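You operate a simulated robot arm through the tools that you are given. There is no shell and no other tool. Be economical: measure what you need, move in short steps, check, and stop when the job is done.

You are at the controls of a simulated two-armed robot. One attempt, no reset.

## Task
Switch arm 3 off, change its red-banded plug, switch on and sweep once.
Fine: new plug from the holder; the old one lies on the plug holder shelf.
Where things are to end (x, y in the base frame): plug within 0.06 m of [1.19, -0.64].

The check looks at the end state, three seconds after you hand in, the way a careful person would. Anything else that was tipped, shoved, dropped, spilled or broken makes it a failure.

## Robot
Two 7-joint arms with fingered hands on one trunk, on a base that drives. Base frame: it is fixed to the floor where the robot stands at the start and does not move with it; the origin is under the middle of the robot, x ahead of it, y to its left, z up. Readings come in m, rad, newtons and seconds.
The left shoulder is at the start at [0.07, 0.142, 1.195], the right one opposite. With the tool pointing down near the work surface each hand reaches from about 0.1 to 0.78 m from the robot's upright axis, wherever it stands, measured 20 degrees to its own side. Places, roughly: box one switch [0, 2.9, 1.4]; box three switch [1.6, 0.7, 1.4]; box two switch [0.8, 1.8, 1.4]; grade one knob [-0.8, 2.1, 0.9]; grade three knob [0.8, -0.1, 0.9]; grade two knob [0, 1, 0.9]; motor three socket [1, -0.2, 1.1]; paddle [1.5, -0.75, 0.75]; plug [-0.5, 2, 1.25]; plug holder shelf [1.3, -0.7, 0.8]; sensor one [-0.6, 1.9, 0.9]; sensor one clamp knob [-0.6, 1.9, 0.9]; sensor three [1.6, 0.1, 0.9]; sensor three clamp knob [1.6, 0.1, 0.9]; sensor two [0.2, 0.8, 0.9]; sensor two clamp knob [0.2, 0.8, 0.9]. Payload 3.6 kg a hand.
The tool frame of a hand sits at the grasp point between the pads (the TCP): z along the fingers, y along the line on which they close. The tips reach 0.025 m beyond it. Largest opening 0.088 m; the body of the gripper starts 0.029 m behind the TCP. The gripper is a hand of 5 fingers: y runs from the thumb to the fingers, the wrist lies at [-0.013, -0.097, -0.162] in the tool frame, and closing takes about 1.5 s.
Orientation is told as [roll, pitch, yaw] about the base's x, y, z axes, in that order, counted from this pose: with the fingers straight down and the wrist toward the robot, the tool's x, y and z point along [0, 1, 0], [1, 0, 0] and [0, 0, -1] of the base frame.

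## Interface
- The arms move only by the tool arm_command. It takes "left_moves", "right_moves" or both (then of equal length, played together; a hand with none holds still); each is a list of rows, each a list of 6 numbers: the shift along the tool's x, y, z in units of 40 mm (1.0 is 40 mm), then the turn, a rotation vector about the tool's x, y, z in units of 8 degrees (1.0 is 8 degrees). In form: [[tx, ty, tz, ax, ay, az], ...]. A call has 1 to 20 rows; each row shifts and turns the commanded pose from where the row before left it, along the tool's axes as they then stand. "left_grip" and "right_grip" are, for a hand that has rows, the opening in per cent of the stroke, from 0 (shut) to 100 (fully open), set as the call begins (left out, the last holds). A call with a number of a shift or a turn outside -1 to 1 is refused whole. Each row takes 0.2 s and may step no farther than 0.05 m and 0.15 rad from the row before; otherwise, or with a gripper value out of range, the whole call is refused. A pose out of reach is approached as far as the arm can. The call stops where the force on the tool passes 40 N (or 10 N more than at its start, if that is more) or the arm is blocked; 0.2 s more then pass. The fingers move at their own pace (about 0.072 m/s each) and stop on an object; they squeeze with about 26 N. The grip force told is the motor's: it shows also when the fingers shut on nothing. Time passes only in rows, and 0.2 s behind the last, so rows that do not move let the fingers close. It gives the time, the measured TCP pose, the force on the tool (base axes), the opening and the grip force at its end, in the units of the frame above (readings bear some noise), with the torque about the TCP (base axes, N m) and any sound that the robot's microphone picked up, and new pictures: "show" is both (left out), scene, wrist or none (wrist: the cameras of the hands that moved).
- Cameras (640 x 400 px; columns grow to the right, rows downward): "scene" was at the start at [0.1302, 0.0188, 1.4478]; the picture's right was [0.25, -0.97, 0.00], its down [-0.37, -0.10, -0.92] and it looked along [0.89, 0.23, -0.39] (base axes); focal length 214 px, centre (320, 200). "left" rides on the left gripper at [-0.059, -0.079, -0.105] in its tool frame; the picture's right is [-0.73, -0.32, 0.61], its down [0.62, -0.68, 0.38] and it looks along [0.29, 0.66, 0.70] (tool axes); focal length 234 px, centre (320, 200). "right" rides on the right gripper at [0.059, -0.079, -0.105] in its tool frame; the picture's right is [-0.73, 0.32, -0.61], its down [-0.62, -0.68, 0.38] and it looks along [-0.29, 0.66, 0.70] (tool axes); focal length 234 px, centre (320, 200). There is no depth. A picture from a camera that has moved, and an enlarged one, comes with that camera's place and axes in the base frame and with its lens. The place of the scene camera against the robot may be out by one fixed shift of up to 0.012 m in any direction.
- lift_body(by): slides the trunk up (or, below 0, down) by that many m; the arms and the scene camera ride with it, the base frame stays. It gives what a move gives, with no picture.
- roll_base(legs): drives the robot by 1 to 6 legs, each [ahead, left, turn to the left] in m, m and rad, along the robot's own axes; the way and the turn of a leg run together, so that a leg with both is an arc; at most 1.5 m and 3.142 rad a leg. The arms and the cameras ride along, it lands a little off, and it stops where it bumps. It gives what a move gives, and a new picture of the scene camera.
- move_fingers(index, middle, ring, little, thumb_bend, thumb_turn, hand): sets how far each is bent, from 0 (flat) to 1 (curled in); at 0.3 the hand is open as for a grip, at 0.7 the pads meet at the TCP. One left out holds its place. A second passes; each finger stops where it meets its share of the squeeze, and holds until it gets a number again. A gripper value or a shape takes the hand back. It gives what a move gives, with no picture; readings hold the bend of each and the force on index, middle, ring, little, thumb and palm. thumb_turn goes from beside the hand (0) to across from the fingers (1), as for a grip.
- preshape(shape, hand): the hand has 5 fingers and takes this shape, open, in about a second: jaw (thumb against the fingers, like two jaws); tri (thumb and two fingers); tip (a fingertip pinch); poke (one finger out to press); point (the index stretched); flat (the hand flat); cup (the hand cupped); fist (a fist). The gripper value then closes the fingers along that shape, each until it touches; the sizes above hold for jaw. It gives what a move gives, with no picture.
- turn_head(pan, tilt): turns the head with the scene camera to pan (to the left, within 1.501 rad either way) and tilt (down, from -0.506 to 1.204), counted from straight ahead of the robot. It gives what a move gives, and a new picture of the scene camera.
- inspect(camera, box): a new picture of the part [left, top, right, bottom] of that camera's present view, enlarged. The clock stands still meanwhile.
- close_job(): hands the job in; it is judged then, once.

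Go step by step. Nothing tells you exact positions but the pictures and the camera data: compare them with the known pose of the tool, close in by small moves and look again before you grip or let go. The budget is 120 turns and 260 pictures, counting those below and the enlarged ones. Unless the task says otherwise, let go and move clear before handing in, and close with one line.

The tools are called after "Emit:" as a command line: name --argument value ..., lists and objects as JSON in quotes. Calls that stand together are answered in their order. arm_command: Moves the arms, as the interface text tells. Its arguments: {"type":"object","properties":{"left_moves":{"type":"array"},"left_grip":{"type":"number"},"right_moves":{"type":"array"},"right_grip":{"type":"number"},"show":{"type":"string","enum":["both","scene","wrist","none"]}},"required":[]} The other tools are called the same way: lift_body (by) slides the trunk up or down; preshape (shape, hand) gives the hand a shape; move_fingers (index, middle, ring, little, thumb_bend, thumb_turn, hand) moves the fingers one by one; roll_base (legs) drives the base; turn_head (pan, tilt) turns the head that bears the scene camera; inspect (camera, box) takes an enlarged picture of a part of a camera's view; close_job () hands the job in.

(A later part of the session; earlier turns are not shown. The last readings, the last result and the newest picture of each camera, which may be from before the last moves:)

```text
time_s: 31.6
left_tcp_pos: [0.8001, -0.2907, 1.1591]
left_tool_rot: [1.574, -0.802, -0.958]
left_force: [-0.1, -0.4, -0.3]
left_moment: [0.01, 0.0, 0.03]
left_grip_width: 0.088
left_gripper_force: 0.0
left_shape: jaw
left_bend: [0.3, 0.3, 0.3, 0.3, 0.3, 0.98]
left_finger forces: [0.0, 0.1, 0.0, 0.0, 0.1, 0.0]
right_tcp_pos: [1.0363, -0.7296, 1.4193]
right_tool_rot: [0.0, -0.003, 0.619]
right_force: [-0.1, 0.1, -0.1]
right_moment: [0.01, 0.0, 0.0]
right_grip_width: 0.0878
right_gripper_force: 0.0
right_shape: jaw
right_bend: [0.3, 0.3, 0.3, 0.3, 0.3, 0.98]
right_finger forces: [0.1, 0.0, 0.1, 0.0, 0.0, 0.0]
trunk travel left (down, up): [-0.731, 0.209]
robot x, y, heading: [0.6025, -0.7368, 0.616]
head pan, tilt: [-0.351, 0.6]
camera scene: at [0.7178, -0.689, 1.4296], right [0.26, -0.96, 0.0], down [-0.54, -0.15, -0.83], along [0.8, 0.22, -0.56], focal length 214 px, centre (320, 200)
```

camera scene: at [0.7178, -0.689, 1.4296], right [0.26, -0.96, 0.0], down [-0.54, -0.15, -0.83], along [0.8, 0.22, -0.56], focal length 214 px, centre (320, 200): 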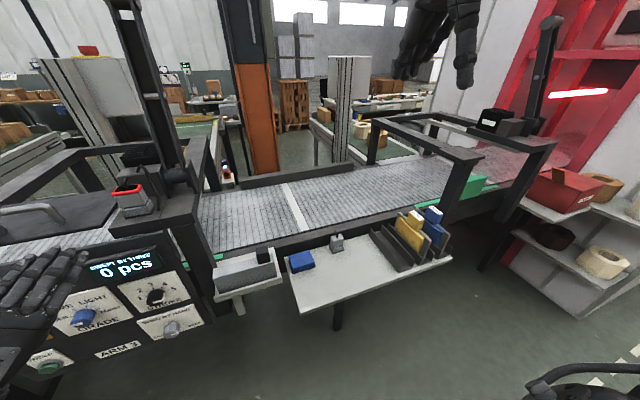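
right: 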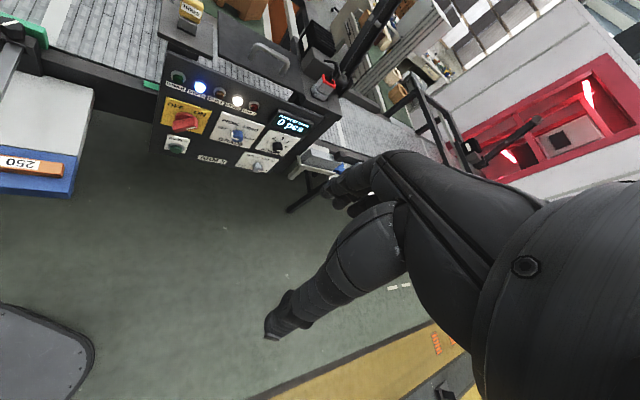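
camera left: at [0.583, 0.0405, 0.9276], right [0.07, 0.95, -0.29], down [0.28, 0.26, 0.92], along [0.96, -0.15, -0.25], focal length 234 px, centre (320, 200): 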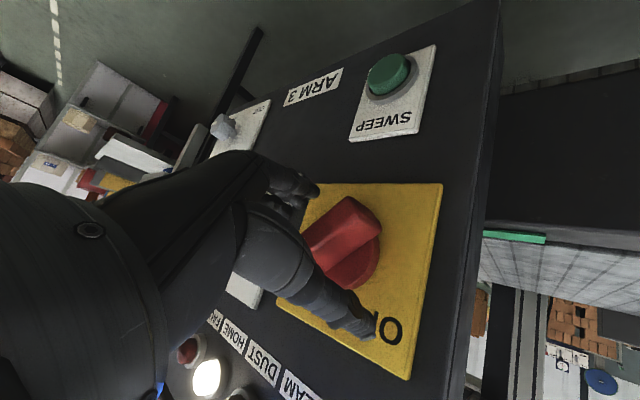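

Robot is placed; the left hand now hangs near the socket's approach zone, so I'll move it left while the right hand yaws 90° in place.

Emit:
arm_command --left_moves '[[0.75, -0.75, 0, 0, 0, 0], [0.75, -0.75, 0, 0, 0, 0], [0.75, -0.75, 0, 0, 0, 0], [0.75, -0.75, 0, 0, 0, 0], [0.75, -0.75, 0, 0, 0, 0], [0.75, -0.75, 0, 0, 0, 0], [0.75, -0.75, 0, 0, 0, 0], [0, 0, 0, 0, 0, 0], [0, 0, 0, 0, 0, 0], [0, 0, 0, 0, 0, 0], [0, 0, 0, 0, 0, 0], [0, 0, 0, 0, 0, 0]]' --right_moves '[[0, 0, 0, 0, 0, -1], [0, 0, 0, 0, 0, -1], [0, 0, 0, 0, 0, -1], [0, 0, 0, 0, 0, -1], [0, 0, 0, 0, 0, -1], [0, 0, 0, 0, 0, -1], [0, 0, 0, 0, 0, -1], [0, 0, 0, 0, 0, -1], [0, 0, 0, 0, 0, -1], [0, 0, 0, 0, 0, -1], [0, 0, 0, 0, 0, -1], [0, 0, 0, 0, 0, -0.3]]' --show "none"

Emit:
turn_head --pan 0.15 --tilt 0.5

```text
time_s: 34.2
left_tcp_pos: [0.6304, -0.0479, 1.1518]
left_tool_rot: [1.572, -0.803, -0.954]
left_force: [0.5, -0.5, 0.1]
left_moment: [-0.02, 0.02, -0.03]
left_grip_width: 0.0879
left_gripper_force: 0.2
left_shape: jaw
left_bend: [0.3, 0.3, 0.3, 0.3, 0.3, 0.98]
left_finger forces: [0.0, 0.1, 0.0, 0.1, 0.0, 0.1]
right_tcp_pos: [0.8423, -0.6274, 1.2983]
right_tool_rot: [-0.001, 0.0, 2.196]
right_force: [0.2, -0.1, -0.1]
right_moment: [0.0, 0.0, -0.01]
right_grip_width: 0.0876
right_gripper_force: 0.1
right_shape: jaw
right_bend: [0.3, 0.3, 0.3, 0.3, 0.3, 0.98]
right_finger forces: [0.1, 0.1, 0.0, 0.1, 0.1, 0.0]
right hand out of reach, approached as far as the arm can: row 4, 5, 6, 7, 8, 9, 10, 11, 12
trunk travel left (down, up): [-0.731, 0.209]
robot x, y, heading: [0.6033, -0.7354, 0.621]
head pan, tilt: [-0.351, 0.6]
```

```text
time_s: 35.1
left_tcp_pos: [0.6298, -0.0483, 1.1505]
left_tool_rot: [1.574, -0.804, -0.953]
left_force: [-0.4, -0.1, 0.4]
left_moment: [-0.02, 0.0, 0.03]
left_grip_width: 0.0876
left_gripper_force: 0.1
left_shape: jaw
left_bend: [0.3, 0.3, 0.3, 0.3, 0.3, 0.98]
left_finger forces: [0.0, 0.0, 0.1, 0.0, 0.1, 0.1]
right_tcp_pos: [0.8419, -0.6269, 1.2979]
right_tool_rot: [-0.001, 0.002, 2.195]
right_force: [-0.2, 0.2, 0.2]
right_moment: [0.0, -0.02, -0.01]
right_grip_width: 0.0877
right_gripper_force: 0.1
right_shape: jaw
right_bend: [0.3, 0.3, 0.3, 0.3, 0.3, 0.98]
right_finger forces: [0.0, 0.0, 0.1, 0.1, 0.0, 0.0]
trunk travel left (down, up): [-0.731, 0.209]
robot x, y, heading: [0.6072, -0.7367, 0.62]
head pan, tilt: [0.15, 0.499]
camera scene: at [0.6998, -0.6477, 1.4384], right [0.69, -0.72, 0.0], down [-0.34, -0.33, -0.88], along [0.63, 0.61, -0.48], focal length 214 px, centre (320, 200)
```

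scene: 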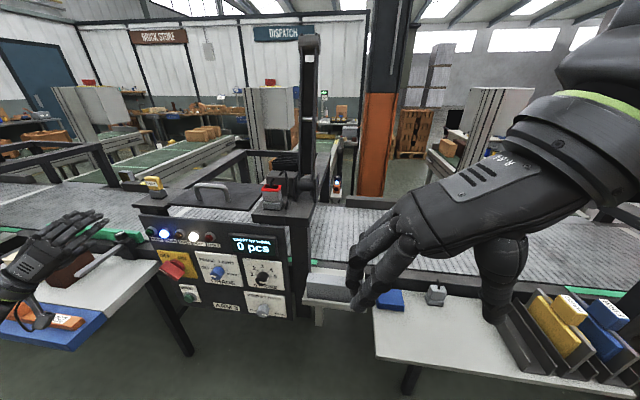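

The right hand is yawed with thumb to the right. Now moving it left-forward in front of the plug and tilting it 45° so the palm stays away from the arching cable.

Emit:
arm_command --right_moves '[[-0.78, 0.86, 0, 0, 0, 0], [-0.78, 0.86, 0, 0, 0, 0], [-0.78, 0.86, 0, 0, 0, 0], [-0.78, 0.86, 0, 0, 0, 0], [-0.78, 0.86, 0, 0, 0, 0], [-0.78, 0.86, 0, 0, 0, 0], [0, 0, 0, 0, -1, 0], [0, 0, 0, 0, -1, 0], [0, 0, 0, 0, -1, 0], [0, 0, 0, 0, -1, 0], [0, 0, 0, 0, -1, 0], [0, 0, 0, 0, -0.6, 0], [0, 0, 0, 0, 0, 0]]' --show "both"

```text
time_s: 37.9
left_tcp_pos: [0.6295, -0.0474, 1.1506]
left_tool_rot: [1.571, -0.802, -0.954]
left_force: [0.1, 0.0, 0.3]
left_moment: [0.0, 0.0, 0.03]
left_grip_width: 0.0876
left_gripper_force: 0.0
left_shape: jaw
left_bend: [0.3, 0.3, 0.3, 0.3, 0.3, 0.98]
left_finger forces: [0.0, 0.0, 0.1, 0.0, 0.0, 0.0]
right_tcp_pos: [0.8311, -0.5537, 1.2526]
right_tool_rot: [-0.785, 0.0, 2.194]
right_force: [-0.1, 1.0, -0.5]
right_moment: [-0.05, 0.02, 0.02]
right_grip_width: 0.0878
right_gripper_force: 0.0
right_shape: jaw
right_bend: [0.3, 0.3, 0.3, 0.3, 0.3, 0.98]
right_finger forces: [0.0, 0.0, 0.1, 0.0, 0.1, 0.1]
right hand out of reach, approached as far as the arm can: row 1, 2, 3, 4, 5, 6
trunk travel left (down, up): [-0.731, 0.209]
robot x, y, heading: [0.6031, -0.7361, 0.619]
head pan, tilt: [0.15, 0.499]
camera scene: at [0.7003, -0.6474, 1.4383], right [0.69, -0.72, 0.0], down [-0.34, -0.33, -0.88], along [0.63, 0.61, -0.48], focal length 214 px, centre (320, 200)
camera right: at [0.7852, -0.6854, 1.2846], right [-0.12, 0.31, 0.94], down [0.98, -0.14, 0.17], along [0.18, 0.94, -0.29], focal length 234 px, centre (320, 200)
```

scene: 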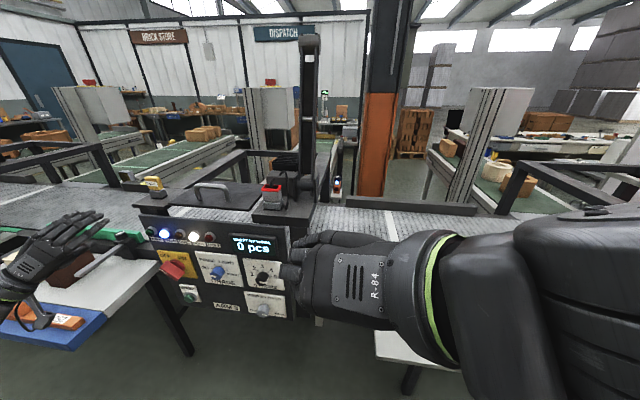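
right: 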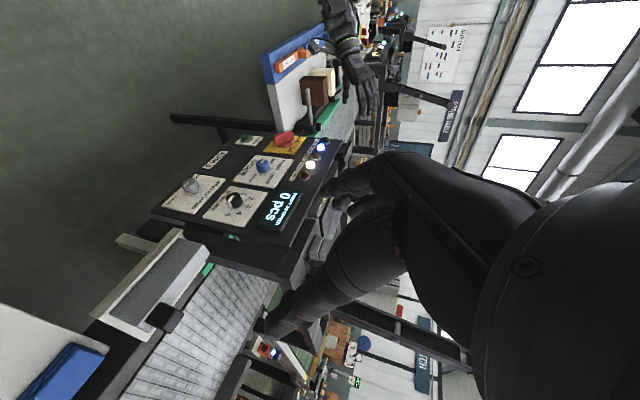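

Tilted as wanted but the arm lagged behind; it now reaches. Moving to the point in front of and above the plug.

Emit:
arm_command --right_moves '[[-0.63, 0.74, 0.48, 0, 0, 0], [-0.63, 0.74, 0.48, 0, 0, 0], [-0.63, 0.74, 0.48, 0, 0, 0], [-0.63, 0.74, 0.48, 0, 0, 0], [-0.63, 0.74, 0.48, 0, 0, 0], [-0.63, 0.74, 0.48, 0, 0, 0], [-0.63, 0.74, 0.48, 0, 0, 0], [0, 0, 0, 0, 0, 0]]' --show "both"

Emit:
inspect --camera "scene" --box '[230, 140, 340, 230]'

```text
time_s: 39.7
left_tcp_pos: [0.6293, -0.0478, 1.1506]
left_tool_rot: [1.571, -0.803, -0.954]
left_force: [-0.1, 0.1, 0.0]
left_moment: [0.01, 0.03, 0.01]
left_grip_width: 0.0878
left_gripper_force: 0.0
left_shape: jaw
left_bend: [0.3, 0.3, 0.3, 0.3, 0.3, 0.98]
left_finger forces: [0.0, 0.0, 0.0, 0.1, 0.0, 0.0]
right_tcp_pos: [0.8611, -0.5084, 1.2715]
right_tool_rot: [-0.784, -0.003, 2.198]
right_force: [-0.1, -0.1, 0.1]
right_moment: [-0.01, 0.0, 0.01]
right_grip_width: 0.0875
right_gripper_force: 0.0
right_shape: jaw
right_bend: [0.3, 0.3, 0.3, 0.3, 0.3, 0.98]
right_finger forces: [0.0, 0.0, 0.0, 0.0, 0.0, 0.0]
right hand out of reach, approached as far as the arm can: row 1, 2, 3, 4, 5, 6, 7
trunk travel left (down, up): [-0.731, 0.209]
robot x, y, heading: [0.5989, -0.734, 0.619]
head pan, tilt: [0.15, 0.499]
camera scene: at [0.6992, -0.6481, 1.4385], right [0.7, -0.72, 0.0], down [-0.34, -0.33, -0.88], along [0.63, 0.61, -0.48], focal length 214 px, centre (320, 200)
camera right: at [0.8141, -0.6402, 1.3042], right [-0.12, 0.31, 0.94], down [0.98, -0.14, 0.17], along [0.18, 0.94, -0.29], focal length 234 px, centre (320, 200)
```

scene: 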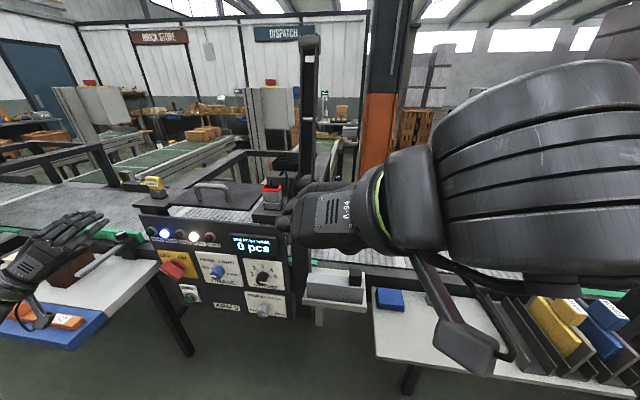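
right: 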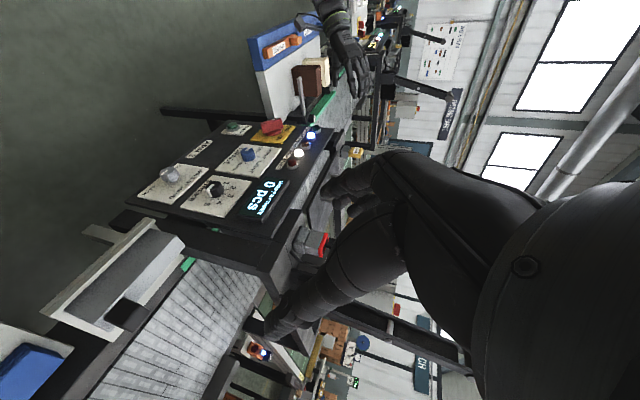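

```text
4.44 times, centred on (285, 185) of scene
camera zoom: at [0.6992, -0.6481, 1.4385], right [0.7, -0.72, 0.0], down [-0.34, -0.33, -0.88], along [0.63, 0.61, -0.48], focal length 953 px, centre (476, 267)
```

zoom: 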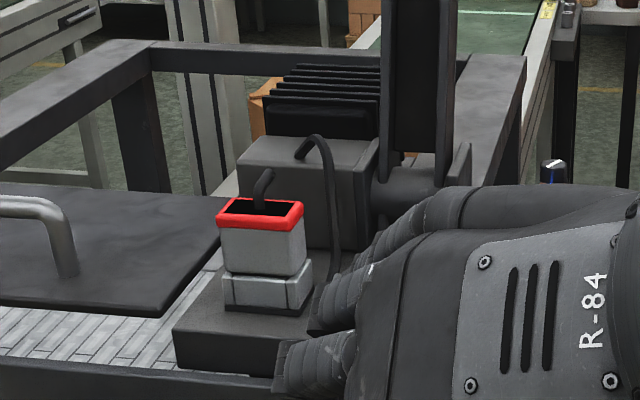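

The arm can't reach across in this pose; the mirror of the switch pose worked with the hand about 0.2 m outboard of the axis, so I'll bring the left hand in and roll the base 0.4 m left for the socket work.

Emit:
arm_command --left_moves '[[-0.75, 0.75, 0, 0, 0, 0], [-0.75, 0.75, 0, 0, 0, 0], [-0.75, 0.75, 0, 0, 0, 0], [-0.75, 0.75, 0, 0, 0, 0], [-0.75, 0.75, 0, 0, 0, 0], [0, 0, 0, 0, 0, 0]]' --show "none"

Emit:
roll_base --legs '[[0, 0.4, 0.0]]'

```text
time_s: 41.1
left_tcp_pos: [0.7509, -0.2184, 1.1553]
left_tool_rot: [1.573, -0.803, -0.954]
left_force: [-1.2, 0.3, 0.6]
left_moment: [0.0, 0.0, -0.02]
left_grip_width: 0.0878
left_gripper_force: 0.1
left_shape: jaw
left_bend: [0.3, 0.3, 0.3, 0.3, 0.3, 0.98]
left_finger forces: [0.0, 0.1, 0.1, 0.1, 0.1, 0.0]
right_tcp_pos: [0.8601, -0.5077, 1.2717]
right_tool_rot: [-0.783, -0.001, 2.195]
right_force: [0.0, -0.5, 0.0]
right_moment: [-0.02, 0.01, 0.03]
right_grip_width: 0.0876
right_gripper_force: 0.1
right_shape: jaw
right_bend: [0.3, 0.3, 0.3, 0.3, 0.3, 0.98]
right_finger forces: [0.0, 0.0, 0.0, 0.0, 0.0, 0.1]
trunk travel left (down, up): [-0.731, 0.209]
robot x, y, heading: [0.6047, -0.7331, 0.62]
head pan, tilt: [0.15, 0.499]
```

```text
time_s: 43.6
left_tcp_pos: [0.5215, 0.1069, 1.1549]
left_tool_rot: [1.575, -0.805, -0.954]
left_force: [-1.1, 0.1, -0.4]
left_moment: [-0.01, 0.02, -0.02]
left_grip_width: 0.0878
left_gripper_force: 0.0
left_shape: jaw
left_bend: [0.3, 0.3, 0.3, 0.3, 0.3, 0.98]
left_finger forces: [0.0, 0.0, 0.1, 0.0, 0.0, 0.0]
right_tcp_pos: [0.6297, -0.1829, 1.2723]
right_tool_rot: [-0.781, -0.002, 2.195]
right_force: [0.6, 0.4, 0.0]
right_moment: [0.03, 0.02, -0.04]
right_grip_width: 0.0876
right_gripper_force: 0.2
right_shape: jaw
right_bend: [0.3, 0.3, 0.3, 0.3, 0.3, 0.98]
right_finger forces: [0.0, 0.0, 0.1, 0.0, 0.0, 0.0]
trunk travel left (down, up): [-0.731, 0.209]
robot x, y, heading: [0.3729, -0.41, 0.619]
head pan, tilt: [0.15, 0.499]
camera scene: at [0.4684, -0.3225, 1.4384], right [0.69, -0.72, 0.0], down [-0.34, -0.33, -0.88], along [0.63, 0.61, -0.48], focal length 214 px, centre (320, 200)
```

scene: 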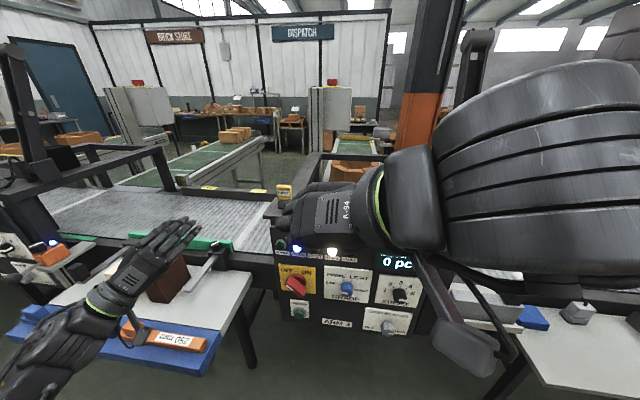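

Now moving the right hand right and forward to in front of the plug.

Emit:
arm_command --right_moves '[[0, -0.88, 0, 0, 0, 0], [0, -0.88, 0, 0, 0, 0], [0, -0.88, 0, 0, 0, 0], [-0.5, -0.88, 0.5, 0, 0, 0], [-0.5, -0.88, 0.5, 0, 0, 0], [-0.5, -0.88, 0.5, 0, 0, 0], [-0.5, 0, 0.5, 0, 0, 0], [-0.5, 0, 0.5, 0, 0, 0], [-0.5, 0, 0.5, 0, 0, 0], [0, 0, 0, 0, 0, 0]]' --show "both"

```text
time_s: 45.8
left_tcp_pos: [0.5212, 0.1083, 1.1551]
left_tool_rot: [1.572, -0.803, -0.953]
left_force: [0.3, -0.3, 0.5]
left_moment: [0.0, -0.01, 0.01]
left_grip_width: 0.0877
left_gripper_force: 0.1
left_shape: jaw
left_bend: [0.3, 0.3, 0.3, 0.3, 0.3, 0.98]
left_finger forces: [0.0, 0.0, 0.0, 0.1, 0.1, 0.0]
right_tcp_pos: [0.6801, -0.1923, 1.2306]
right_tool_rot: [-0.78, 0.0, 2.194]
right_force: [0.8, 0.3, -0.4]
right_moment: [0.0, 0.02, -0.01]
right_grip_width: 0.088
right_gripper_force: 0.1
right_shape: jaw
right_bend: [0.3, 0.3, 0.3, 0.3, 0.3, 0.98]
right_finger forces: [0.1, 0.1, 0.0, 0.0, 0.0, 0.0]
right hand out of reach, approached as far as the arm can: row 1, 2, 3, 4, 5, 6, 7, 8
trunk travel left (down, up): [-0.731, 0.209]
robot x, y, heading: [0.371, -0.4106, 0.618]
head pan, tilt: [0.15, 0.499]
camera scene: at [0.4694, -0.3209, 1.4382], right [0.69, -0.72, 0.0], down [-0.35, -0.33, -0.88], along [0.63, 0.61, -0.48], focal length 214 px, centre (320, 200)
camera right: at [0.6335, -0.3242, 1.2623], right [-0.12, 0.31, 0.94], down [0.98, -0.14, 0.16], along [0.18, 0.94, -0.29], focal length 234 px, centre (320, 200)
```

scene: 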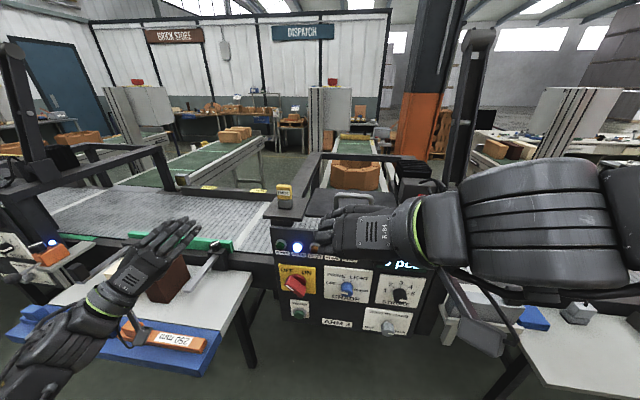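
right: 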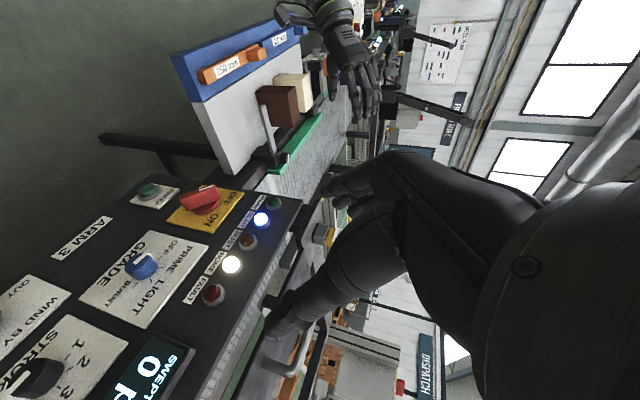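

This arm branch is bad. I'll undo tilt and yaw back to the starting orientation, then come to the pose the way the left arm did (pitch up first, then roll).

Emit:
arm_command --right_moves '[[0, 0, 0, 0, 1, 0], [0, 0, 0, 0, 1, 0], [0, 0, 0, 0, 1, 0], [0, 0, 0, 0, 1, 0], [0, 0, 0, 0, 1, 0], [0, 0, 0, 0, 0.6, 0], [0, 0, 0, 0, 0, 1], [0, 0, 0, 0, 0, 1], [0, 0, 0, 0, 0, 1], [0, 0, 0, 0, 0, 1], [0, 0, 0, 0, 0, 1], [0, 0, 0, 0, 0, 1], [0, 0, 0, 0, 0, 1], [0, 0, 0, 0, 0, 1], [0, 0, 0, 0, 0, 1], [0, 0, 0, 0, 0, 1], [0, 0, 0, 0, 0, 1], [0, 0, 0, 0, 0, 0.3], [0, 0, 0, 0, 0, 0]]' --show "scene"

```text
time_s: 49.8
left_tcp_pos: [0.5208, 0.1079, 1.1559]
left_tool_rot: [1.572, -0.803, -0.955]
left_force: [-0.3, -0.1, 0.4]
left_moment: [0.02, 0.0, 0.01]
left_grip_width: 0.0876
left_gripper_force: 0.0
left_shape: jaw
left_bend: [0.3, 0.3, 0.3, 0.3, 0.3, 0.98]
left_finger forces: [0.1, 0.0, 0.1, 0.0, 0.0, 0.1]
right_tcp_pos: [0.6594, -0.2694, 1.2258]
right_tool_rot: [0.004, 0.0, 0.618]
right_force: [0.5, -0.4, -0.4]
right_moment: [-0.01, -0.02, -0.02]
right_grip_width: 0.0879
right_gripper_force: 0.1
right_shape: jaw
right_bend: [0.3, 0.3, 0.3, 0.3, 0.3, 0.98]
right_finger forces: [0.1, 0.0, 0.0, 0.0, 0.1, 0.0]
right hand out of reach, approached as far as the arm can: row 1, 2, 3, 4, 5, 6, 10, 11, 12, 14, 15, 16, 17, 18
trunk travel left (down, up): [-0.731, 0.209]
robot x, y, heading: [0.3725, -0.4084, 0.615]
head pan, tilt: [0.15, 0.499]
camera scene: at [0.4678, -0.3218, 1.4384], right [0.69, -0.72, 0.0], down [-0.34, -0.33, -0.88], along [0.63, 0.61, -0.48], focal length 214 px, centre (320, 200)
```

scene: 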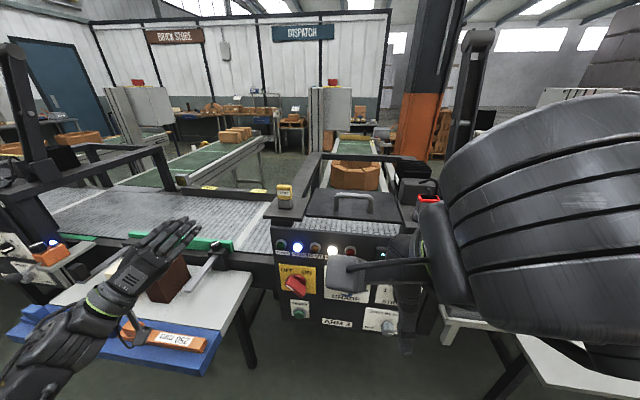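

Back at the plain downward orientation. Moving to the comfortable start-like place (right and up) to restore the elbow posture.

Emit:
arm_command --right_moves '[[-0.9, 0, -0.6, 0, 0, 0], [-0.9, 0, -0.6, 0, 0, 0], [-0.9, 0, -0.6, 0, 0, 0], [-0.9, 0, -0.6, 0, 0, 0], [-0.9, 0, -0.6, 0, 0, 0], [-0.9, 0, -0.6, 0, 0, 0], [0, 0, 0, 0, 0, 0]]' --show "scene"

```text
time_s: 51.4
left_tcp_pos: [0.5218, 0.1083, 1.1547]
left_tool_rot: [1.573, -0.802, -0.955]
left_force: [0.9, 0.4, 0.2]
left_moment: [-0.03, 0.01, 0.01]
left_grip_width: 0.0878
left_gripper_force: 0.0
left_shape: jaw
left_bend: [0.3, 0.3, 0.3, 0.3, 0.3, 0.98]
left_finger forces: [0.0, 0.0, 0.1, 0.0, 0.1, 0.0]
right_tcp_pos: [0.7822, -0.4453, 1.3688]
right_tool_rot: [0.002, -0.001, 0.617]
right_force: [-0.2, 0.1, -0.4]
right_moment: [0.01, 0.01, 0.01]
right_grip_width: 0.0877
right_gripper_force: 0.1
right_shape: jaw
right_bend: [0.3, 0.3, 0.3, 0.3, 0.3, 0.98]
right_finger forces: [0.0, 0.1, 0.0, 0.0, 0.0, 0.0]
trunk travel left (down, up): [-0.731, 0.209]
robot x, y, heading: [0.3693, -0.4046, 0.625]
head pan, tilt: [0.15, 0.499]
camera scene: at [0.4681, -0.3216, 1.4383], right [0.69, -0.72, 0.0], down [-0.34, -0.33, -0.88], along [0.63, 0.61, -0.48], focal length 214 px, centre (320, 200)
```

scene: 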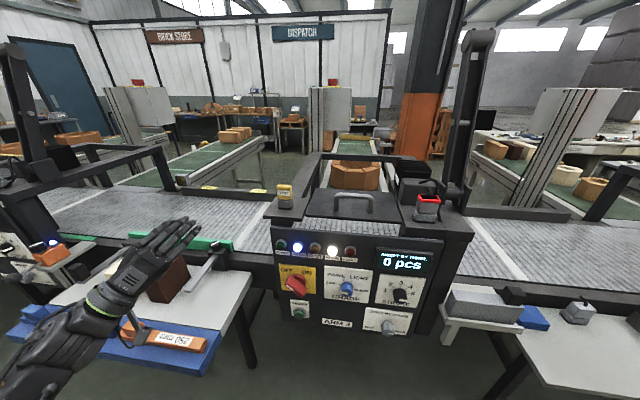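

View is clear again. Now pitch the right hand forward and then roll it so thumb is right and fingers left.

Emit:
arm_command --right_moves '[[0, 0, 0, -1, 0, 0], [0, 0, 0, -1, 0, 0], [0, 0, 0, -1, 0, 0], [0, 0, 0, -1, 0, 0], [0, 0, 0, -1, 0, 0], [0, 0, 0, -1, 0, 0], [0, 0, 0, -1, 0, 0], [0, 0, 0, -1, 0, 0], [0, 0, 0, -1, 0, 0], [0, 0, 0, -1, 0, 0], [0, 0, 0, -1, 0, 0], [0, 0, 0, -0.3, 0, 0], [0, 0, 0, 0, 0, 0]]' --show "none"

Emit:
arm_command --right_moves '[[0, 0, 0, 0, 0, -1], [0, 0, 0, 0, 0, -1], [0, 0, 0, 0, 0, -1], [0, 0, 0, 0, 0, -1], [0, 0, 0, 0, 0, -1], [0, 0, 0, 0, 0, -1], [0, 0, 0, 0, 0, -1], [0, 0, 0, 0, 0, -1], [0, 0, 0, 0, 0, -1], [0, 0, 0, 0, 0, -1], [0, 0, 0, 0, 0, -1], [0, 0, 0, 0, 0, -0.25], [0, 0, 0, 0, 0, 0]]' --show "scene"

```text
time_s: 54.2
left_tcp_pos: [0.5206, 0.1074, 1.1564]
left_tool_rot: [1.572, -0.803, -0.954]
left_force: [-0.3, 0.6, 0.5]
left_moment: [0.0, 0.0, -0.01]
left_grip_width: 0.0876
left_gripper_force: 0.1
left_shape: jaw
left_bend: [0.3, 0.3, 0.3, 0.3, 0.3, 0.98]
left_finger forces: [0.1, 0.0, 0.0, 0.1, 0.0, 0.1]
right_tcp_pos: [0.8429, -0.4588, 1.4647]
right_tool_rot: [2.973, -1.56, -2.354]
right_force: [0.4, 1.5, 0.1]
right_moment: [0.03, -0.01, -0.01]
right_grip_width: 0.088
right_gripper_force: 0.0
right_shape: jaw
right_bend: [0.3, 0.3, 0.3, 0.3, 0.3, 0.98]
right_finger forces: [0.1, 0.0, 0.1, 0.0, 0.1, 0.0]
right hand out of reach, approached as far as the arm can: row 6, 7, 8, 9, 10, 11
trunk travel left (down, up): [-0.731, 0.209]
robot x, y, heading: [0.3696, -0.4108, 0.618]
head pan, tilt: [0.15, 0.499]
```

```text
time_s: 57.0
left_tcp_pos: [0.5211, 0.1073, 1.1551]
left_tool_rot: [1.568, -0.804, -0.955]
left_force: [-0.1, -0.1, 0.2]
left_moment: [0.0, -0.01, -0.03]
left_grip_width: 0.0878
left_gripper_force: 0.1
left_shape: jaw
left_bend: [0.3, 0.3, 0.3, 0.3, 0.3, 0.98]
left_finger forces: [0.0, 0.1, 0.0, 0.0, 0.0, 0.1]
right_tcp_pos: [0.8421, -0.4581, 1.4635]
right_tool_rot: [-1.583, -0.976, 2.199]
right_force: [-0.7, 0.5, 0.0]
right_moment: [0.01, 0.02, 0.0]
right_grip_width: 0.0881
right_gripper_force: 0.1
right_shape: jaw
right_bend: [0.3, 0.3, 0.3, 0.3, 0.3, 0.98]
right_finger forces: [0.0, 0.1, 0.1, 0.1, 0.0, 0.0]
right hand out of reach, approached as far as the arm can: row 5, 6, 7, 8, 9, 10, 11
trunk travel left (down, up): [-0.731, 0.209]
robot x, y, heading: [0.3743, -0.4103, 0.621]
head pan, tilt: [0.15, 0.499]
camera scene: at [0.4684, -0.3215, 1.4383], right [0.69, -0.72, 0.0], down [-0.34, -0.33, -0.88], along [0.63, 0.61, -0.48], focal length 214 px, centre (320, 200)
```

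scene: 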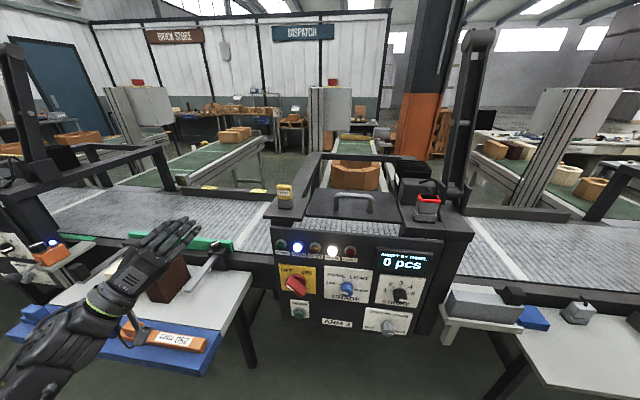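

The hand is above shoulder level, which limits the roll; the left arm did it well below its shoulder. I'll raise the trunk 0.2 m and lower the right hand relative to it, then finish the roll.

Emit:
lift_body --by 0.2

Emit:
arm_command --right_moves '[[0.62, -0.91, 0, 0, 0, 0], [0.62, -0.91, 0, 0, 0, 0], [0.62, -0.91, 0, 0, 0, 0], [0.62, -0.91, 0, 0, 0, 0], [0.62, -0.91, 0, 0, 0, 0], [0.62, -0.91, 0, 0, 0, 0], [0.62, -0.91, 0, 0, 0, 0], [0.62, -0.91, 0, 0, 0, 0], [0.62, -0.91, 0, 0, 0, 0], [0.62, -0.91, 0, 0, 0, 0], [0, 0, 0, 0, 0, -1], [0, 0, 0, 0, 0, -1], [0, 0, 0, 0, 0, -1], [0, 0, 0, 0, 0, -1], [0, 0, 0, 0, 0, -1], [0, 0, 0, 0, 0, -1], [0, 0, 0, 0, 0, -1], [0, 0, 0, 0, 0, 0]]' --show "both"

```text
time_s: 59.2
left_tcp_pos: [0.5209, 0.1085, 1.3545]
left_tool_rot: [1.573, -0.803, -0.954]
left_force: [-0.1, -0.6, 0.0]
left_moment: [0.01, -0.02, -0.02]
left_grip_width: 0.0877
left_gripper_force: 0.1
left_shape: jaw
left_bend: [0.3, 0.3, 0.3, 0.3, 0.3, 0.98]
left_finger forces: [0.0, 0.0, 0.0, 0.0, 0.0, 0.0]
right_tcp_pos: [0.8412, -0.4583, 1.6622]
right_tool_rot: [-1.585, -0.977, 2.197]
right_force: [0.4, 0.1, -1.0]
right_moment: [-0.01, 0.04, 0.0]
right_grip_width: 0.0877
right_gripper_force: 0.0
right_shape: jaw
right_bend: [0.3, 0.3, 0.3, 0.3, 0.3, 0.98]
right_finger forces: [0.1, 0.0, 0.0, 0.0, 0.0, 0.0]
trunk travel left (down, up): [-0.931, 0.009]
robot x, y, heading: [0.3693, -0.4122, 0.614]
head pan, tilt: [0.15, 0.499]
```

```text
time_s: 63.0
left_tcp_pos: [0.5204, 0.1077, 1.356]
left_tool_rot: [1.574, -0.803, -0.956]
left_force: [-0.5, 0.2, -0.5]
left_moment: [0.01, -0.01, 0.01]
left_grip_width: 0.0875
left_gripper_force: 0.1
left_shape: jaw
left_bend: [0.3, 0.3, 0.3, 0.3, 0.3, 0.98]
left_finger forces: [0.0, 0.0, 0.0, 0.0, 0.0, 0.0]
right_tcp_pos: [0.9275, -0.5532, 1.3721]
right_tool_rot: [-1.585, -0.638, 2.192]
right_force: [-0.1, 0.0, 1.0]
right_moment: [-0.02, -0.01, 0.03]
right_grip_width: 0.0879
right_gripper_force: 0.1
right_shape: jaw
right_bend: [0.3, 0.3, 0.3, 0.3, 0.3, 0.98]
right_finger forces: [0.0, 0.1, 0.1, 0.0, 0.0, 0.0]
right hand out of reach, approached as far as the arm can: row 2, 3, 4, 8, 9, 10, 11, 12, 13, 14, 15, 16, 17
trunk travel left (down, up): [-0.931, 0.009]
robot x, y, heading: [0.3689, -0.4103, 0.621]
head pan, tilt: [0.15, 0.499]
camera scene: at [0.4677, -0.3221, 1.6384], right [0.69, -0.72, 0.0], down [-0.34, -0.33, -0.88], along [0.63, 0.61, -0.48], focal length 214 px, centre (320, 200)
camera right: at [0.8602, -0.6363, 1.2774], right [-0.4, -0.5, 0.77], down [0.84, -0.53, 0.1], along [0.36, 0.69, 0.63], focal length 234 px, centre (320, 200)
```

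scene: 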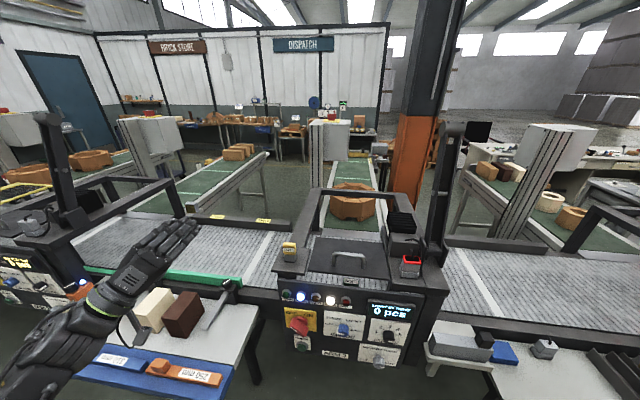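
right: 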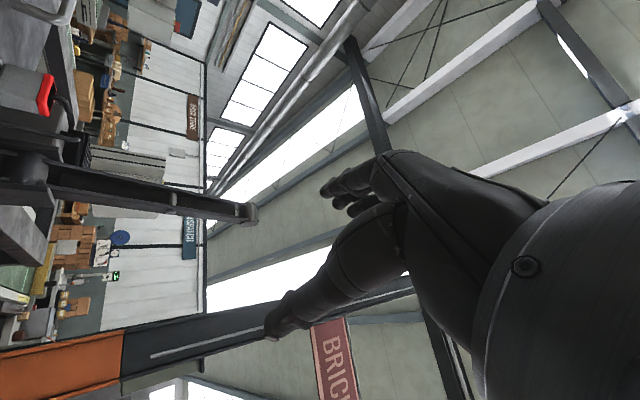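

The right arm seems to be in a different elbow posture than the left. I'll unroll and unpitch it, then bring it to the mirror of the left arm's start pose before retrying.

Emit:
arm_command --right_moves '[[0, 0, 0, 0, 0, 1], [0, 0, 0, 0, 0, 1], [0, 0, 0, 0, 0, 1], [0, 0, 0, 0, 0, 1], [0, 0, 0, 0, 0, 1], [0, 0, 0, 0, 0, 1], [0, 0, 0, 0, 0, 0.65], [0, 0, 0, 1, 0, 0], [0, 0, 0, 1, 0, 0], [0, 0, 0, 1, 0, 0], [0, 0, 0, 1, 0, 0], [0, 0, 0, 1, 0, 0], [0, 0, 0, 1, 0, 0], [0, 0, 0, 1, 0, 0], [0, 0, 0, 1, 0, 0], [0, 0, 0, 1, 0, 0], [0, 0, 0, 1, 0, 0], [0, 0, 0, 1, 0, 0], [0, 0, 0, 0.3, 0, 0], [0, 0, 0, 0, 0, 0]]' --show "none"

Emit:
arm_command --right_moves '[[0.76, 0.53, -0.64, 0, 0, 0], [0.76, 0.53, -0.64, 0, 0, 0], [0.76, 0.53, -0.64, 0, 0, 0], [0.76, 0.53, -0.64, 0, 0, 0], [0.76, 0.53, -0.64, 0, 0, 0], [0.76, 0.53, -0.64, 0, 0, 0], [0.76, 0.53, -0.64, 0, 0, 0], [0.76, 0.53, -0.64, 0, 0, 0], [0.76, 0.53, -0.64, 0, 0, 0], [0, 0, 0, 0, 0, 0]]' --show "scene"

```text
time_s: 67.2
left_tcp_pos: [0.5214, 0.1074, 1.3548]
left_tool_rot: [1.573, -0.802, -0.954]
left_force: [0.0, -0.4, 0.0]
left_moment: [0.01, 0.04, -0.01]
left_grip_width: 0.0876
left_gripper_force: 0.1
left_shape: jaw
left_bend: [0.3, 0.3, 0.3, 0.3, 0.3, 0.98]
left_finger forces: [0.0, 0.0, 0.0, 0.0, 0.0, 0.0]
right_tcp_pos: [0.9272, -0.5526, 1.3642]
right_tool_rot: [0.0, -0.05, 0.619]
right_force: [0.2, 0.2, 0.5]
right_moment: [-0.01, 0.06, 0.02]
right_grip_width: 0.0876
right_gripper_force: 0.0
right_shape: jaw
right_bend: [0.3, 0.3, 0.3, 0.3, 0.3, 0.98]
right_finger forces: [0.1, 0.0, 0.1, 0.2, 0.1, 0.1]
right hand out of reach, approached as far as the arm can: row 18
trunk travel left (down, up): [-0.931, 0.009]
robot x, y, heading: [0.3719, -0.4124, 0.62]
head pan, tilt: [0.15, 0.499]
```

```text
time_s: 69.4
left_tcp_pos: [0.5215, 0.1082, 1.3554]
left_tool_rot: [1.573, -0.802, -0.956]
left_force: [0.1, 0.2, -0.6]
left_moment: [0.02, 0.02, 0.0]
left_grip_width: 0.0874
left_gripper_force: 0.0
left_shape: jaw
left_bend: [0.3, 0.3, 0.3, 0.3, 0.3, 0.98]
left_finger forces: [0.1, 0.1, 0.1, 0.0, 0.0, 0.1]
right_tcp_pos: [0.9259, -0.5348, 1.3694]
right_tool_rot: [0.011, -0.048, 0.626]
right_force: [0.6, 0.3, -0.7]
right_moment: [0.0, -0.01, 0.03]
right_grip_width: 0.0879
right_gripper_force: 0.1
right_shape: jaw
right_bend: [0.3, 0.3, 0.3, 0.3, 0.3, 0.98]
right_finger forces: [0.0, 0.1, 0.0, 0.1, 0.0, 0.0]
right hand out of reach, approached as far as the arm can: row 1, 2, 3, 4, 5, 6, 7, 8, 9
trunk travel left (down, up): [-0.931, 0.009]
robot x, y, heading: [0.3725, -0.4078, 0.616]
head pan, tilt: [0.15, 0.499]
camera scene: at [0.468, -0.3219, 1.6384], right [0.69, -0.72, 0.0], down [-0.34, -0.33, -0.88], along [0.63, 0.61, -0.48], focal length 214 px, centre (320, 200)
```

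scene: 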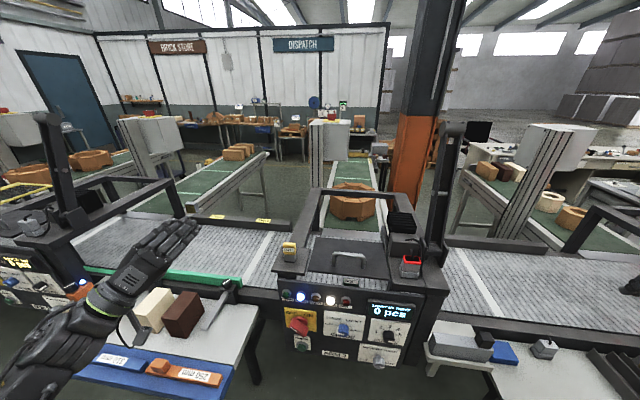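

The right arm seems jammed at a joint limit. I'll turn the head to see its posture.

Emit:
turn_head --pan -0.9 --tilt 0.5

```text
time_s: 70.7
left_tcp_pos: [0.5205, 0.1071, 1.3557]
left_tool_rot: [1.573, -0.802, -0.955]
left_force: [-0.3, -1.1, -0.5]
left_moment: [-0.02, 0.01, 0.01]
left_grip_width: 0.0875
left_gripper_force: 0.0
left_shape: jaw
left_bend: [0.3, 0.3, 0.3, 0.3, 0.3, 0.98]
left_finger forces: [0.0, 0.0, 0.0, 0.0, 0.0, 0.0]
right_tcp_pos: [0.9267, -0.5344, 1.368]
right_tool_rot: [0.01, -0.047, 0.624]
right_force: [0.0, -0.2, 0.1]
right_moment: [-0.03, -0.01, 0.02]
right_grip_width: 0.0877
right_gripper_force: 0.2
right_shape: jaw
right_bend: [0.3, 0.3, 0.3, 0.3, 0.3, 0.98]
right_finger forces: [0.1, 0.0, 0.0, 0.0, 0.0, 0.1]
trunk travel left (down, up): [-0.931, 0.009]
robot x, y, heading: [0.3747, -0.4094, 0.619]
head pan, tilt: [-0.901, 0.499]
camera scene: at [0.49, -0.4104, 1.6384], right [-0.28, -0.96, 0.0], down [-0.46, 0.13, -0.88], along [0.84, -0.24, -0.48], focal length 214 px, centre (320, 200)
```

scene: 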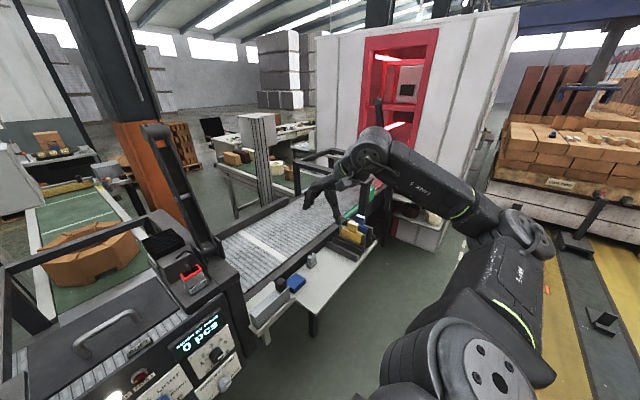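

The elbow is winged out high to the right. I'll bring the hand back and down (over clear floor) to let the elbow drop.

Emit:
arm_command --right_moves '[[0.3, -0.5, 0.9, 0, 0, 0], [0.3, -0.5, 0.9, 0, 0, 0], [0.3, -0.5, 0.9, 0, 0, 0], [0.3, -0.3, 0.9, 0, 0, 0], [0.3, 0, 0.9, 0, 0, 0], [0.3, 0, 0.9, 0, 0, 0], [0, 0, 0, 0, 0, 0]]' --show "scene"

```text
time_s: 72.3
left_tcp_pos: [0.5217, 0.1083, 1.3565]
left_tool_rot: [1.574, -0.801, -0.955]
left_force: [-0.8, 0.3, 0.1]
left_moment: [0.01, 0.01, 0.01]
left_grip_width: 0.0878
left_gripper_force: 0.0
left_shape: jaw
left_bend: [0.3, 0.3, 0.3, 0.3, 0.3, 0.98]
left_finger forces: [0.0, 0.0, 0.0, 0.0, 0.0, 0.0]
right_tcp_pos: [0.8452, -0.5257, 1.1508]
right_tool_rot: [-0.002, -0.003, 0.617]
right_force: [0.4, -0.3, 0.1]
right_moment: [-0.01, -0.02, 0.0]
right_grip_width: 0.088
right_gripper_force: 0.0
right_shape: jaw
right_bend: [0.3, 0.3, 0.3, 0.3, 0.3, 0.98]
right_finger forces: [0.0, 0.0, 0.1, 0.1, 0.0, 0.0]
right hand out of reach, approached as far as the arm can: row 4, 5
trunk travel left (down, up): [-0.931, 0.009]
robot x, y, heading: [0.373, -0.4124, 0.616]
head pan, tilt: [-0.901, 0.499]
camera scene: at [0.4897, -0.4106, 1.6384], right [-0.28, -0.96, 0.0], down [-0.46, 0.13, -0.88], along [0.84, -0.24, -0.48], focal length 214 px, centre (320, 200)
```

scene: 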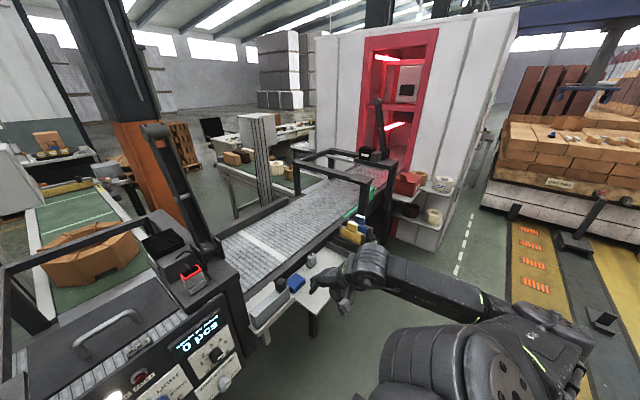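

The elbow has dropped. Now retrying pitch-up then roll here, 0.25 m below the shoulder, in the clear.

Emit:
arm_command --right_moves '[[0.3, 0, 0, -1, 0, 0], [0.3, 0, 0, -1, 0, 0], [0.3, 0, 0, -1, 0, 0], [0.3, 0, 0, -1, 0, 0], [0.3, 0, 0, -1, 0, 0], [0.3, 0, 0, -1, 0, 0], [0.3, 0, 0, -1, 0, 0], [0.3, 0, 0, -1, 0, 0], [0, 0, 0, -1, 0, 0], [0, 0, 0, -1, 0, 0], [0, 0, 0, -1, 0, 0], [0, 0, 0, -0.3, 0, 0], [0, 0, 0, 0, 0, 0]]' --show "scene"

Emit:
arm_command --right_moves '[[0, 0, 0, 0, 0, -1], [0, 0, 0, 0, 0, -1], [0, 0, 0, 0, 0, -1], [0, 0, 0, 0, 0, -1], [0, 0, 0, 0, 0, -1], [0, 0, 0, 0, 0, -1], [0, 0, 0, 0, 0, -1], [0, 0, 0, 0, 0, -1], [0, 0, 0, 0, 0, -1], [0, 0, 0, 0, 0, -1], [0, 0, 0, 0, 0, -1], [0, 0, 0, 0, 0, -0.25], [0, 0, 0, 0, 0, 0]]' --show "scene"

```text
time_s: 75.1
left_tcp_pos: [0.5209, 0.1076, 1.3551]
left_tool_rot: [1.572, -0.803, -0.954]
left_force: [0.3, -0.2, -0.1]
left_moment: [0.0, -0.01, 0.02]
left_grip_width: 0.0876
left_gripper_force: 0.1
left_shape: jaw
left_bend: [0.3, 0.3, 0.3, 0.3, 0.3, 0.98]
left_finger forces: [0.0, 0.1, 0.0, 0.0, 0.0, 0.0]
right_tcp_pos: [0.8329, -0.4899, 1.1478]
right_tool_rot: [3.071, -1.562, -2.452]
right_force: [-0.2, -0.3, 0.3]
right_moment: [-0.01, 0.01, -0.01]
right_grip_width: 0.0877
right_gripper_force: 0.1
right_shape: jaw
right_bend: [0.3, 0.3, 0.3, 0.3, 0.3, 0.98]
right_finger forces: [0.1, 0.0, 0.0, 0.0, 0.0, 0.0]
right hand out of reach, approached as far as the arm can: row 1, 2, 3, 8, 9, 10, 11
trunk travel left (down, up): [-0.931, 0.009]
robot x, y, heading: [0.3704, -0.4084, 0.613]
head pan, tilt: [-0.901, 0.499]
camera scene: at [0.4895, -0.4105, 1.6384], right [-0.28, -0.96, 0.0], down [-0.46, 0.13, -0.88], along [0.84, -0.24, -0.48], focal length 214 px, centre (320, 200)
```

scene: 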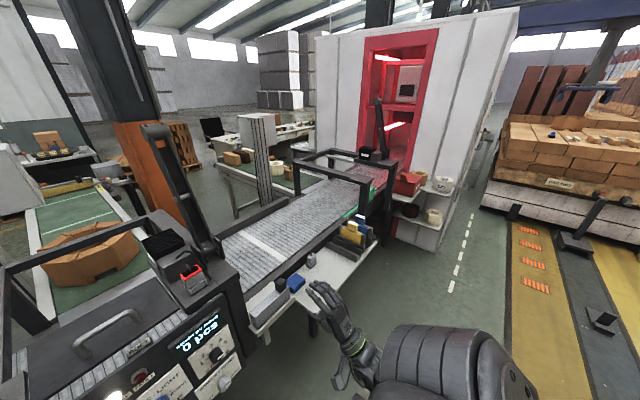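

```text
time_s: 77.9
left_tcp_pos: [0.521, 0.1086, 1.3553]
left_tool_rot: [1.571, -0.802, -0.956]
left_force: [0.7, 0.2, 0.2]
left_moment: [0.0, -0.01, -0.03]
left_grip_width: 0.0877
left_gripper_force: 0.1
left_shape: jaw
left_bend: [0.3, 0.3, 0.3, 0.3, 0.3, 0.98]
left_finger forces: [0.1, 0.1, 0.0, 0.0, 0.0, 0.0]
right_tcp_pos: [0.9623, -0.67, 1.3069]
right_tool_rot: [-1.59, -0.649, 2.207]
right_force: [0.1, 0.5, -0.5]
right_moment: [0.02, 0.0, 0.0]
right_grip_width: 0.0879
right_gripper_force: 0.0
right_shape: jaw
right_bend: [0.3, 0.3, 0.3, 0.3, 0.3, 0.98]
right_finger forces: [0.1, 0.0, 0.0, 0.1, 0.0, 0.0]
right hand out of reach, approached as far as the arm can: row 1, 2, 3, 4, 5, 6, 7, 8, 9, 10, 11, 12
trunk travel left (down, up): [-0.931, 0.009]
robot x, y, heading: [0.3695, -0.4124, 0.617]
head pan, tilt: [-0.901, 0.499]
camera scene: at [0.4902, -0.4106, 1.6384], right [-0.28, -0.96, 0.0], down [-0.46, 0.13, -0.88], along [0.84, -0.24, -0.48], focal length 214 px, centre (320, 200)
```

scene: 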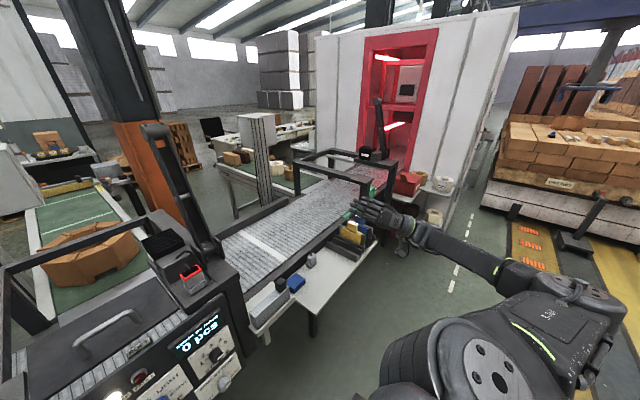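

The roll fails because the arm is folded too short (0.33 m ahead vs 0.48 m for the left). I'll unroll, extend the hand forward-left, and roll the base back a little.

Emit:
roll_base --legs '[[-0.07, 0, 0]]'

Emit:
arm_command --right_moves '[[0, 0, 0, 0, 0, 1], [0, 0, 0, 0, 0, 1], [0, 0, 0, 0, 0, 1], [0, 0, 0, 0, 0, 1], [0, 0, 0, 0, 0, 1], [0, 0, 0, 0, 0, 1], [0, 0, 0, 0, 0, 0.6], [0.8, -0.4, 0.5, 0, 0, 0], [0.8, -0.4, 0.5, 0, 0, 0], [0.8, -0.4, 0.5, 0, 0, 0], [0.8, -0.4, 0.5, 0, 0, 0], [0.8, -0.4, 0.5, 0, 0, 0], [0.8, -0.4, 0.5, 0, 0, 0], [0.8, -0.4, 0.5, 0, 0, 0], [0.8, -0.4, 0.5, 0, 0, 0], [0, 0, 0.5, 0, 0, 0], [0, 0, 0, 0, 0, 0]]' --show "scene"

```text
time_s: 78.9
left_tcp_pos: [0.4697, 0.0722, 1.3523]
left_tool_rot: [1.563, -0.802, -0.946]
left_force: [-0.1, -0.2, -1.1]
left_moment: [-0.01, -0.03, -0.02]
left_grip_width: 0.0877
left_gripper_force: 0.1
left_shape: jaw
left_bend: [0.3, 0.3, 0.3, 0.3, 0.3, 0.98]
left_finger forces: [0.1, 0.0, 0.1, 0.0, 0.1, 0.1]
right_tcp_pos: [0.9114, -0.7038, 1.3051]
right_tool_rot: [-1.581, -0.65, 2.2]
right_force: [0.8, -0.1, -0.5]
right_moment: [0.03, -0.02, 0.01]
right_grip_width: 0.0876
right_gripper_force: 0.1
right_shape: jaw
right_bend: [0.3, 0.3, 0.3, 0.3, 0.3, 0.98]
right_finger forces: [0.1, 0.0, 0.0, 0.0, 0.0, 0.1]
trunk travel left (down, up): [-0.931, 0.009]
robot x, y, heading: [0.3167, -0.4497, 0.616]
head pan, tilt: [-0.901, 0.499]
camera scene: at [0.4411, -0.445, 1.6376], right [-0.28, -0.96, 0.0], down [-0.46, 0.13, -0.88], along [0.84, -0.24, -0.48], focal length 214 px, centre (320, 200)
```

scene: 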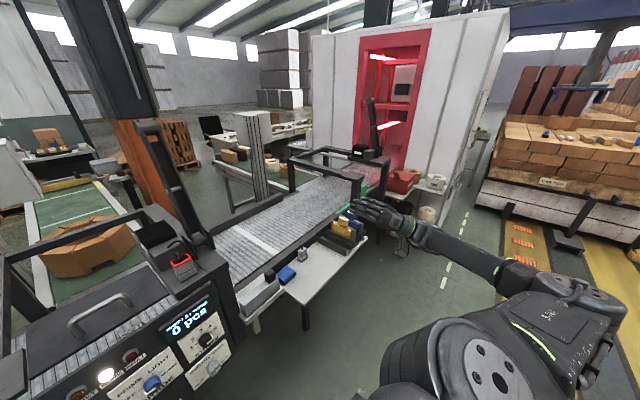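

```text
time_s: 82.5
left_tcp_pos: [0.4631, 0.0681, 1.3545]
left_tool_rot: [1.573, -0.803, -0.954]
left_force: [0.0, -0.4, -0.2]
left_moment: [0.01, 0.01, 0.01]
left_grip_width: 0.0878
left_gripper_force: 0.0
left_shape: jaw
left_bend: [0.3, 0.3, 0.3, 0.3, 0.3, 0.98]
left_finger forces: [0.0, 0.1, 0.0, 0.0, 0.1, 0.0]
right_tcp_pos: [0.9283, -0.4329, 1.1892]
right_tool_rot: [3.026, -1.554, -2.397]
right_force: [-0.7, -0.1, -0.4]
right_moment: [0.03, -0.02, 0.02]
right_grip_width: 0.088
right_gripper_force: 0.1
right_shape: jaw
right_bend: [0.3, 0.3, 0.3, 0.3, 0.3, 0.98]
right_finger forces: [0.0, 0.0, 0.1, 0.1, 0.0, 0.0]
right hand out of reach, approached as far as the arm can: row 14, 15, 16
trunk travel left (down, up): [-0.931, 0.009]
robot x, y, heading: [0.3163, -0.4508, 0.62]
head pan, tilt: [-0.901, 0.499]
camera scene: at [0.4327, -0.4504, 1.6384], right [-0.28, -0.96, 0.0], down [-0.46, 0.13, -0.88], along [0.84, -0.24, -0.48], focal length 214 px, centre (320, 200)
```

scene: 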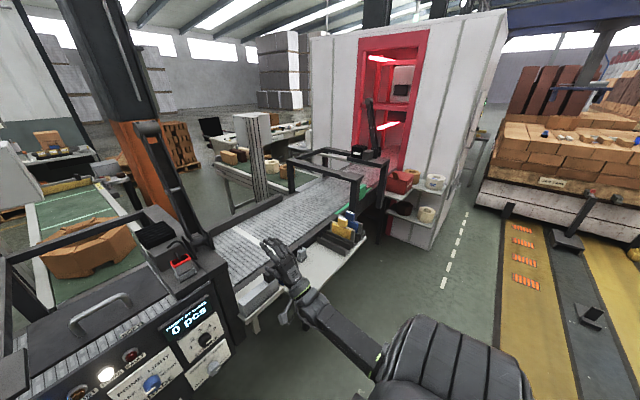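

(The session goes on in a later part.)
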